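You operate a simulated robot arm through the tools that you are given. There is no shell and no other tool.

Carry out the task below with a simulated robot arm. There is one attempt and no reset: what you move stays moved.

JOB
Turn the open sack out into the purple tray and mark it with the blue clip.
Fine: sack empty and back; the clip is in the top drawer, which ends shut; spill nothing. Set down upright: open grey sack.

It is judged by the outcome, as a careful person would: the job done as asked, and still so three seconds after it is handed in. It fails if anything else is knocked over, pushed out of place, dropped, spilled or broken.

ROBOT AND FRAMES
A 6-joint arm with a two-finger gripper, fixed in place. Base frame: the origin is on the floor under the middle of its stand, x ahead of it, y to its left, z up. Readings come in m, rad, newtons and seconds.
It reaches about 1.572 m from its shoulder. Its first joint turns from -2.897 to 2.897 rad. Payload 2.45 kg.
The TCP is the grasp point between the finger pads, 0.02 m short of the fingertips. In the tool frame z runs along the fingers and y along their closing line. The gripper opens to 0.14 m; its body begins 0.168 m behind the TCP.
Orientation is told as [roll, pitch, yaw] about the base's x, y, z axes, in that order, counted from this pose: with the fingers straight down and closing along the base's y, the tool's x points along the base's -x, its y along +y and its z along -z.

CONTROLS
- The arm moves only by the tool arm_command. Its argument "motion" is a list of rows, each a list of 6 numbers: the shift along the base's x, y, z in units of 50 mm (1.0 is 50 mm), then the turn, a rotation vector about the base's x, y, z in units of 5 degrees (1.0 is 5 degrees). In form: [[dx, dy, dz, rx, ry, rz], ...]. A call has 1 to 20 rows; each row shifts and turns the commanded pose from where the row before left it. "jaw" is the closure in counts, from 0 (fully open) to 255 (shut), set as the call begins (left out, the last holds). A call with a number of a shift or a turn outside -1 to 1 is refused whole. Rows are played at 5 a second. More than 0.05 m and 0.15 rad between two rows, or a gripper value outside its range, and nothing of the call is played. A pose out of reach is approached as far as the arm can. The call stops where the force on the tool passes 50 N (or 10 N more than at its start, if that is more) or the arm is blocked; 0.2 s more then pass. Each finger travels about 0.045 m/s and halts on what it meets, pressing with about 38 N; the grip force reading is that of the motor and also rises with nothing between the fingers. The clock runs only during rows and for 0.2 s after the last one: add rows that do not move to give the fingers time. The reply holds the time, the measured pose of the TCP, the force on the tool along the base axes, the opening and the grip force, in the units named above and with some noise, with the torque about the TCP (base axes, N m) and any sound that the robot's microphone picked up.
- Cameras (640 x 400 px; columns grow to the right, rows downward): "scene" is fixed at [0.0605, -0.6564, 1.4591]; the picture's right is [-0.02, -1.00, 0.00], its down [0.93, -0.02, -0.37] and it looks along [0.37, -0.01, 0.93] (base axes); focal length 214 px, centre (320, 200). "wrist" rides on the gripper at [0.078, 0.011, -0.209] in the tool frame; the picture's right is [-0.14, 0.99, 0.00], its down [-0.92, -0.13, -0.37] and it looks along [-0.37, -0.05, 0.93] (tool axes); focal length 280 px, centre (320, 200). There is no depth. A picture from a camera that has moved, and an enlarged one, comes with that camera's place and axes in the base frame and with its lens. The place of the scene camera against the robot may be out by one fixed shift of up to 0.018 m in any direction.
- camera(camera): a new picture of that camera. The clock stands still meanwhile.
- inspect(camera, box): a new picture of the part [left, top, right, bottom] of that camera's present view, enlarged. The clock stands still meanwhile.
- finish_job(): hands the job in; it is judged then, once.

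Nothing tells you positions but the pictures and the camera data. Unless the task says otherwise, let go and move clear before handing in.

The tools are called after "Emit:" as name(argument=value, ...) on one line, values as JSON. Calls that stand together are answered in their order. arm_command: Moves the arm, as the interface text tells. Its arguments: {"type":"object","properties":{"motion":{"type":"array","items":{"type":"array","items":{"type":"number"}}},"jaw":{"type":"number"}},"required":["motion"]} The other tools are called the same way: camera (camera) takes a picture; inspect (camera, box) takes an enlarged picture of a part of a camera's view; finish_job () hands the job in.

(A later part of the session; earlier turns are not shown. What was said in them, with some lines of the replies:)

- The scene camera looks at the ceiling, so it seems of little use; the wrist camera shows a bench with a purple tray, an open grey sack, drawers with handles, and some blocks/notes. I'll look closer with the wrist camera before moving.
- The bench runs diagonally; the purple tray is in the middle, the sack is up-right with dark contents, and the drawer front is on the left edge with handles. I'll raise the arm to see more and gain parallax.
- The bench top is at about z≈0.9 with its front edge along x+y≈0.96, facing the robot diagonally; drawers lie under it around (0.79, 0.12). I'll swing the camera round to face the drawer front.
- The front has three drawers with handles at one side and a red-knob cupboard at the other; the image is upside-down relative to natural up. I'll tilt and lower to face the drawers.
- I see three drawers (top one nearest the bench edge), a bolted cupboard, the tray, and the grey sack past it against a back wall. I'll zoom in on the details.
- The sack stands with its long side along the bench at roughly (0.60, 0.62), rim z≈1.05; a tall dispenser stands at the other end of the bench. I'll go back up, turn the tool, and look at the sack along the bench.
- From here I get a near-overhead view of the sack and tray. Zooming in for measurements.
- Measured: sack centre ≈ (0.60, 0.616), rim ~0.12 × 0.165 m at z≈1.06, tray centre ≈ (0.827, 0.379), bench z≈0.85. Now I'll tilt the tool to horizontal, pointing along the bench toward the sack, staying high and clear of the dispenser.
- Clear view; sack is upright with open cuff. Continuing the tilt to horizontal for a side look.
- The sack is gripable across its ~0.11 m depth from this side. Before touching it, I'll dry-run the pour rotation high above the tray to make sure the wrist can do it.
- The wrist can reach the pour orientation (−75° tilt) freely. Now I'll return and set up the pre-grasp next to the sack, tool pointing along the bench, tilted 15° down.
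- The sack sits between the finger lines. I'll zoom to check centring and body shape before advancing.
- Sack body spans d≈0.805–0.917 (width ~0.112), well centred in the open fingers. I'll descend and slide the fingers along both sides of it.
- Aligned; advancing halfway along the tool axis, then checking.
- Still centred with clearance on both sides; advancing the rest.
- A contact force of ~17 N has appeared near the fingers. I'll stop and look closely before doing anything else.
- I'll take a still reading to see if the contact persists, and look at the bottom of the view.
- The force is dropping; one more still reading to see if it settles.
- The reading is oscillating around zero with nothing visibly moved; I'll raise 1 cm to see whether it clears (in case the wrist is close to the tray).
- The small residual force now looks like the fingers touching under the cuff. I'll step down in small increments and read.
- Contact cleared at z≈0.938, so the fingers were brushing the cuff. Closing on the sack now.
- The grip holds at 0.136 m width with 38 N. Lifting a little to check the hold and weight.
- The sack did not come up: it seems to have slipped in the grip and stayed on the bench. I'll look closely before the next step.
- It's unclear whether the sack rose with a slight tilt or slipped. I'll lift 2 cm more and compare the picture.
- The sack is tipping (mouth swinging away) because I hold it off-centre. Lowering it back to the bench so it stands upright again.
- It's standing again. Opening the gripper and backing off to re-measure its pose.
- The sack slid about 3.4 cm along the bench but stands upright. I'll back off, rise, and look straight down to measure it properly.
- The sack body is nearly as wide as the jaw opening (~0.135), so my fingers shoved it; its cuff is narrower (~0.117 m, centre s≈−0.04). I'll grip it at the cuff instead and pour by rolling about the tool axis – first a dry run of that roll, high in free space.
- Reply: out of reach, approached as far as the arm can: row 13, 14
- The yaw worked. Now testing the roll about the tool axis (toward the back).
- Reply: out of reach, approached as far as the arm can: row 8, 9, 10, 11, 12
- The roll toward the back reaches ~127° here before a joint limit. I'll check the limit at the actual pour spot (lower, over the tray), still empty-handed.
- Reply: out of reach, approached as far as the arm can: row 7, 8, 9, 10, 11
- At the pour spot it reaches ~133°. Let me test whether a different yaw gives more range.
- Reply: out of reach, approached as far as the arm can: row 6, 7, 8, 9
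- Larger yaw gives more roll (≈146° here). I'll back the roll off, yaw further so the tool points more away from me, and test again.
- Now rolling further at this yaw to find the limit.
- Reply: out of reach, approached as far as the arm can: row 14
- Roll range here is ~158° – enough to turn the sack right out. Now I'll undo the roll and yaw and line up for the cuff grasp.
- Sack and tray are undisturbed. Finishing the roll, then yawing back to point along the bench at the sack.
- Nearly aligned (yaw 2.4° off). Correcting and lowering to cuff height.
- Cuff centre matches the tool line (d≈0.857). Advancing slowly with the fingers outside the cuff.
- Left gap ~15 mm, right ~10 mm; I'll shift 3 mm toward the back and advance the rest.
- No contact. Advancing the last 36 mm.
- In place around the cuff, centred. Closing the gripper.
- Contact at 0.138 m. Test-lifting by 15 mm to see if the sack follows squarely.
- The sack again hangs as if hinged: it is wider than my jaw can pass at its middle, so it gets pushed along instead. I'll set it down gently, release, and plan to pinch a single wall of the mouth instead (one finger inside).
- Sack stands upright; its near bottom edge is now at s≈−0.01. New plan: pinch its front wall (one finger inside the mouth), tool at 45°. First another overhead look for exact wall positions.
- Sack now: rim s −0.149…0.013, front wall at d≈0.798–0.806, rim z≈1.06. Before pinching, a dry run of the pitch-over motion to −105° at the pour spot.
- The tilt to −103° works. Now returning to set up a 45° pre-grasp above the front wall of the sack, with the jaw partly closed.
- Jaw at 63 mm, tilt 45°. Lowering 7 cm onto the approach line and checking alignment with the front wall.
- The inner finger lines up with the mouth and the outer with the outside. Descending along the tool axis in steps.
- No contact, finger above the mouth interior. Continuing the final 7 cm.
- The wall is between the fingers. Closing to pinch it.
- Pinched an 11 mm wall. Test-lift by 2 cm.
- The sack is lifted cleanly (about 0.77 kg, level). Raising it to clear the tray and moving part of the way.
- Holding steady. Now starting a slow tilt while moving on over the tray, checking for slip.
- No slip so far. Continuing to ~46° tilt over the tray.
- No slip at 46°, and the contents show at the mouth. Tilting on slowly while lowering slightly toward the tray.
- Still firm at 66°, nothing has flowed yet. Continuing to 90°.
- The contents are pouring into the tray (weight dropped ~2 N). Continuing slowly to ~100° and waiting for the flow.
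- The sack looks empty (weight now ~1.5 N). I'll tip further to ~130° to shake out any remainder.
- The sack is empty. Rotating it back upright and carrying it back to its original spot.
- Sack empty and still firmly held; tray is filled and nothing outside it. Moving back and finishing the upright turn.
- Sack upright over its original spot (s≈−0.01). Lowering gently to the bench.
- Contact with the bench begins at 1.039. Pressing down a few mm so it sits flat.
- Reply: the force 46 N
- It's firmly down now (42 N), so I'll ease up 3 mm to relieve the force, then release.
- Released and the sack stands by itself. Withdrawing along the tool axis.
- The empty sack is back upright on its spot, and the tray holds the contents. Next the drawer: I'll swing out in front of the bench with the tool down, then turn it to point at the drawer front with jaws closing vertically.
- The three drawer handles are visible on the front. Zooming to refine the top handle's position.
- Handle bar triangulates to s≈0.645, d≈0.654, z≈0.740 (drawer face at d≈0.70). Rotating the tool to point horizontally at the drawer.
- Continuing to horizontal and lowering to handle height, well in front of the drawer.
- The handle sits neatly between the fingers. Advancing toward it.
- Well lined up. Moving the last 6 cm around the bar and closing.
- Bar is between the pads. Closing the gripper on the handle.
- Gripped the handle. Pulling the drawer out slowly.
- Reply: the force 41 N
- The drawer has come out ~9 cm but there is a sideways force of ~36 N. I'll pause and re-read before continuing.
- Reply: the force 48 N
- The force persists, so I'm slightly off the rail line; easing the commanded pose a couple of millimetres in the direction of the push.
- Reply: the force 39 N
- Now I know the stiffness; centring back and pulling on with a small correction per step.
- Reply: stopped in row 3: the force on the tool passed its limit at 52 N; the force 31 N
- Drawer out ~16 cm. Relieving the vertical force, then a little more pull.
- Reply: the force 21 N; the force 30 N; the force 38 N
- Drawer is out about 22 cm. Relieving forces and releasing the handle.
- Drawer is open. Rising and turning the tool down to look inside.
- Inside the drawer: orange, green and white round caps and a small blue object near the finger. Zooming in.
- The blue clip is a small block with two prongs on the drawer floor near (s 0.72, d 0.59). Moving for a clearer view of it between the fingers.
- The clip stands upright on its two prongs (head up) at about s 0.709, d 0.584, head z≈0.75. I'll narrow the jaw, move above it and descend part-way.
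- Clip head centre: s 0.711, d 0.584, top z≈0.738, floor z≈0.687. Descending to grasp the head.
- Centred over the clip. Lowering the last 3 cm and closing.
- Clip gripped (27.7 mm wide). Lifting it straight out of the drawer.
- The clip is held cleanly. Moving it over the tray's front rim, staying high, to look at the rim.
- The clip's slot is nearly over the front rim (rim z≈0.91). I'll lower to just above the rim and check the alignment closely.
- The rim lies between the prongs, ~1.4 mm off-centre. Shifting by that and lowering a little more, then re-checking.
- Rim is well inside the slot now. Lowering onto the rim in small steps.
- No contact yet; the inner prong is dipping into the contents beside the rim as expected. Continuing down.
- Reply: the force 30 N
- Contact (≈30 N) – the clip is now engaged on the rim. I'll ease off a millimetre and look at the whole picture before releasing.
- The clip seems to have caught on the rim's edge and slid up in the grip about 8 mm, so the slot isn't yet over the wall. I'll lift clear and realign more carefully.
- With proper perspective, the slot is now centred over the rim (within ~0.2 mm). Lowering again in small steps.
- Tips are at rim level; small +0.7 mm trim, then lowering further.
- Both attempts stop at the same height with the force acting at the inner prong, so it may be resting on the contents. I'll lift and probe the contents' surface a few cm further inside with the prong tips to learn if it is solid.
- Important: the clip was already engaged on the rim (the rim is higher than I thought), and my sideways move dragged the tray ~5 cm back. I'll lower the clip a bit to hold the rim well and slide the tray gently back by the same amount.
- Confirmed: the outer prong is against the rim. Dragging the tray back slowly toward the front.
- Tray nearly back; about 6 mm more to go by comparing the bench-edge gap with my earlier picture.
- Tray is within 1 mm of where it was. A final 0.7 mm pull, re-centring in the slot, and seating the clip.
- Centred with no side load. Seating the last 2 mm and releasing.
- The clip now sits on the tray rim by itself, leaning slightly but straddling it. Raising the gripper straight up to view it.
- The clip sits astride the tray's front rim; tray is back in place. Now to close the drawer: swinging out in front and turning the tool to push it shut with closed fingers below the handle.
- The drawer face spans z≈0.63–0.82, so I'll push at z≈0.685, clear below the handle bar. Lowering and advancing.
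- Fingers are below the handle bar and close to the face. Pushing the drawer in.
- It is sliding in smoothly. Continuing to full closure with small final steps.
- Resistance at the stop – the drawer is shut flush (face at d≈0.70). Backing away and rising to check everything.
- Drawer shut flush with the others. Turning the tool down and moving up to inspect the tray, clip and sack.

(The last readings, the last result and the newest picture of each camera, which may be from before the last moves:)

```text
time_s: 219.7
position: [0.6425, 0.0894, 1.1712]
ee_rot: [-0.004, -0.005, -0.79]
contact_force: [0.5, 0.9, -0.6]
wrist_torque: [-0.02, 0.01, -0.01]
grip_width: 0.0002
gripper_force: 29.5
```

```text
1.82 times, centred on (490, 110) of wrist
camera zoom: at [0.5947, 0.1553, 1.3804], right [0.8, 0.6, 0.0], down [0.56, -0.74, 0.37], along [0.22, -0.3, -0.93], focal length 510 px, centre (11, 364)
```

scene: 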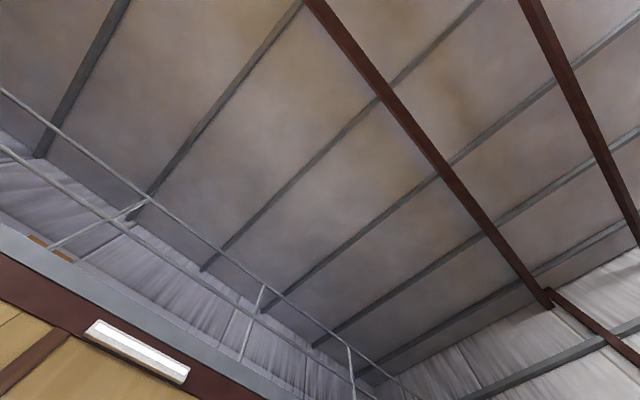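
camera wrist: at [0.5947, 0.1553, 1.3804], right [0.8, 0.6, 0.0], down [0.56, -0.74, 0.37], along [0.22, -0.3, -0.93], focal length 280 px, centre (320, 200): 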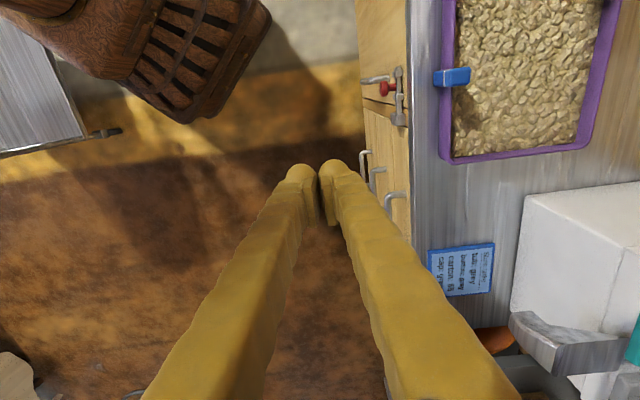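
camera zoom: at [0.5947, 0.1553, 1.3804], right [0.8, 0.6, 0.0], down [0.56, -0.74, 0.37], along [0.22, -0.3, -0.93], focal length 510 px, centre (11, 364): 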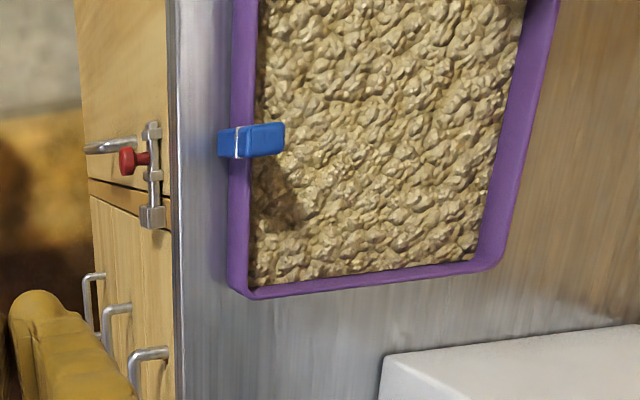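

The clip is astride the rim and steady, the drawers are flush, no spill around the tray. Moving to check the sack and the rest of the bench.

Emit:
arm_command(motion=[[0, 0, 0.8, 0, 0, 0], [-0.333, 0.8, 0.25, 0, 0, 0], [-0.333, 0.8, 0.25, 0, 0, 0], [-0.333, 0.8, 0.25, 0, 0, 0], [-0.333, 0.8, 0.25, 0, 0, 0], [-0.333, 0.8, 0.25, 0, 0, 0], [-0.333, 0.8, 0.25, 0, 0, 0], [-0.333, 0.8, 0.25, 0, 0, 0], [-0.333, 0.8, 0.25, 0, 0, 0], [-0.333, 0.8, 0.25, 0, 0, 0], [-0.333, 0.8, 0.25, 0, 0, 0], [-0.333, 0.8, 0.25, 0, 0, 0], [0, 0, 0, 0, 0, 0]])

Emit:
camera(camera="wrist")

```text
time_s: 222.5
position: [0.4584, 0.528, 1.3485]
ee_rot: [-0.001, -0.004, -0.79]
contact_force: [-0.6, -0.1, -0.4]
wrist_torque: [-0.01, -0.05, 0.0]
grip_width: 0.0
gripper_force: 29.8
```

```text
taken
camera wrist: at [0.4106, 0.5946, 1.557], right [0.8, 0.6, 0.0], down [0.56, -0.74, 0.37], along [0.22, -0.3, -0.93], focal length 280 px, centre (320, 200)
```

wrist: 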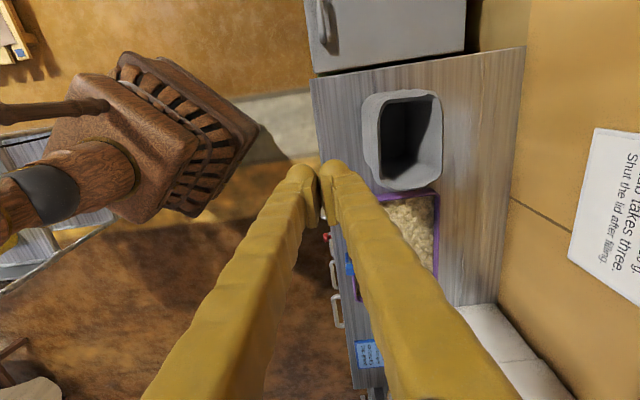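

Emit:
inspect(camera="wrist", box=[300, 30, 500, 210])

Emit:
inspect(camera="wrist", box=[300, 180, 520, 400])

```text
2.22 times, centred on (400, 120) of wrist
camera zoom: at [0.4106, 0.5946, 1.557], right [0.8, 0.6, 0.0], down [0.56, -0.74, 0.37], along [0.22, -0.3, -0.93], focal length 623 px, centre (142, 378)
```

zoom: 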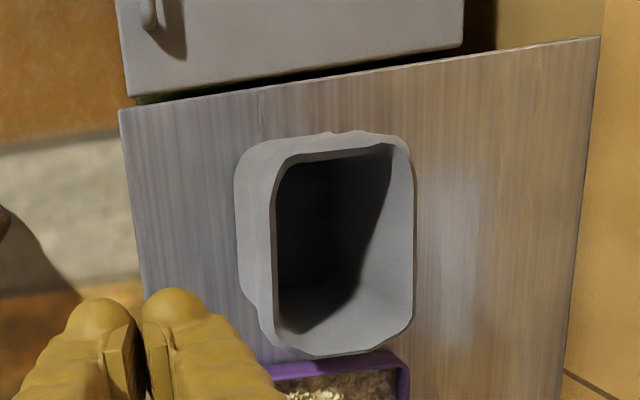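

```text
1.82 times, centred on (410, 290) of wrist
camera zoom: at [0.4106, 0.5946, 1.557], right [0.8, 0.6, 0.0], down [0.56, -0.74, 0.37], along [0.22, -0.3, -0.93], focal length 510 px, centre (156, 36)
```

zoom: 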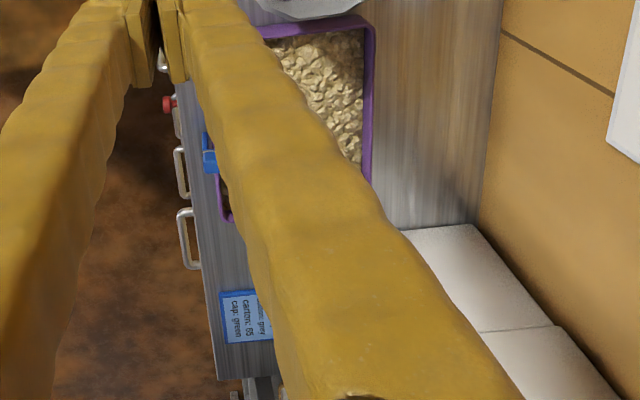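

I've checked the end state with the wrist camera:
- **Sack:** empty, upright and back on its original spot to within about 3 mm.
- **Tray:** holds all the contents, with no spill visible on the bench. I dragged it while fitting the clip and slid it back, so it may be turned by a degree or two.
- **Clip:** the blue clip sits astride the tray's front rim. "Mark it" could have meant the sack; I took it to mean the tray.
- **Drawer and arm:** the top drawer is shut flush and the arm is clear.

I'm handing the job in.

Emit:
finish_job()

```text
The job is handed in.
```

The job is handed in. The sack's contents are in the purple tray, and the blue clip is on the tray's front rim.

- **Sack:** it is empty, upright and within about 3 mm of where it started. I nudged it about 6 cm along the bench before finding a grip that held, then set it back in place.
- **Tray:** I saw no spill on the bench around it. I did not look over the floor separately. I dragged the tray about 5 cm while fitting the clip and slid it back. It is within a few millimetres of its original position but may be turned by a degree or two.
- **Clip:** it straddles the rim with a slight lean and stayed put for the 20-odd seconds I could watch it. "Mark it" could have meant the sack; I took it to mean the tray.
- **Drawer:** the top drawer is shut flush with the others, and the caps in it were left alone.

I released everything and moved the arm clear before handing in.
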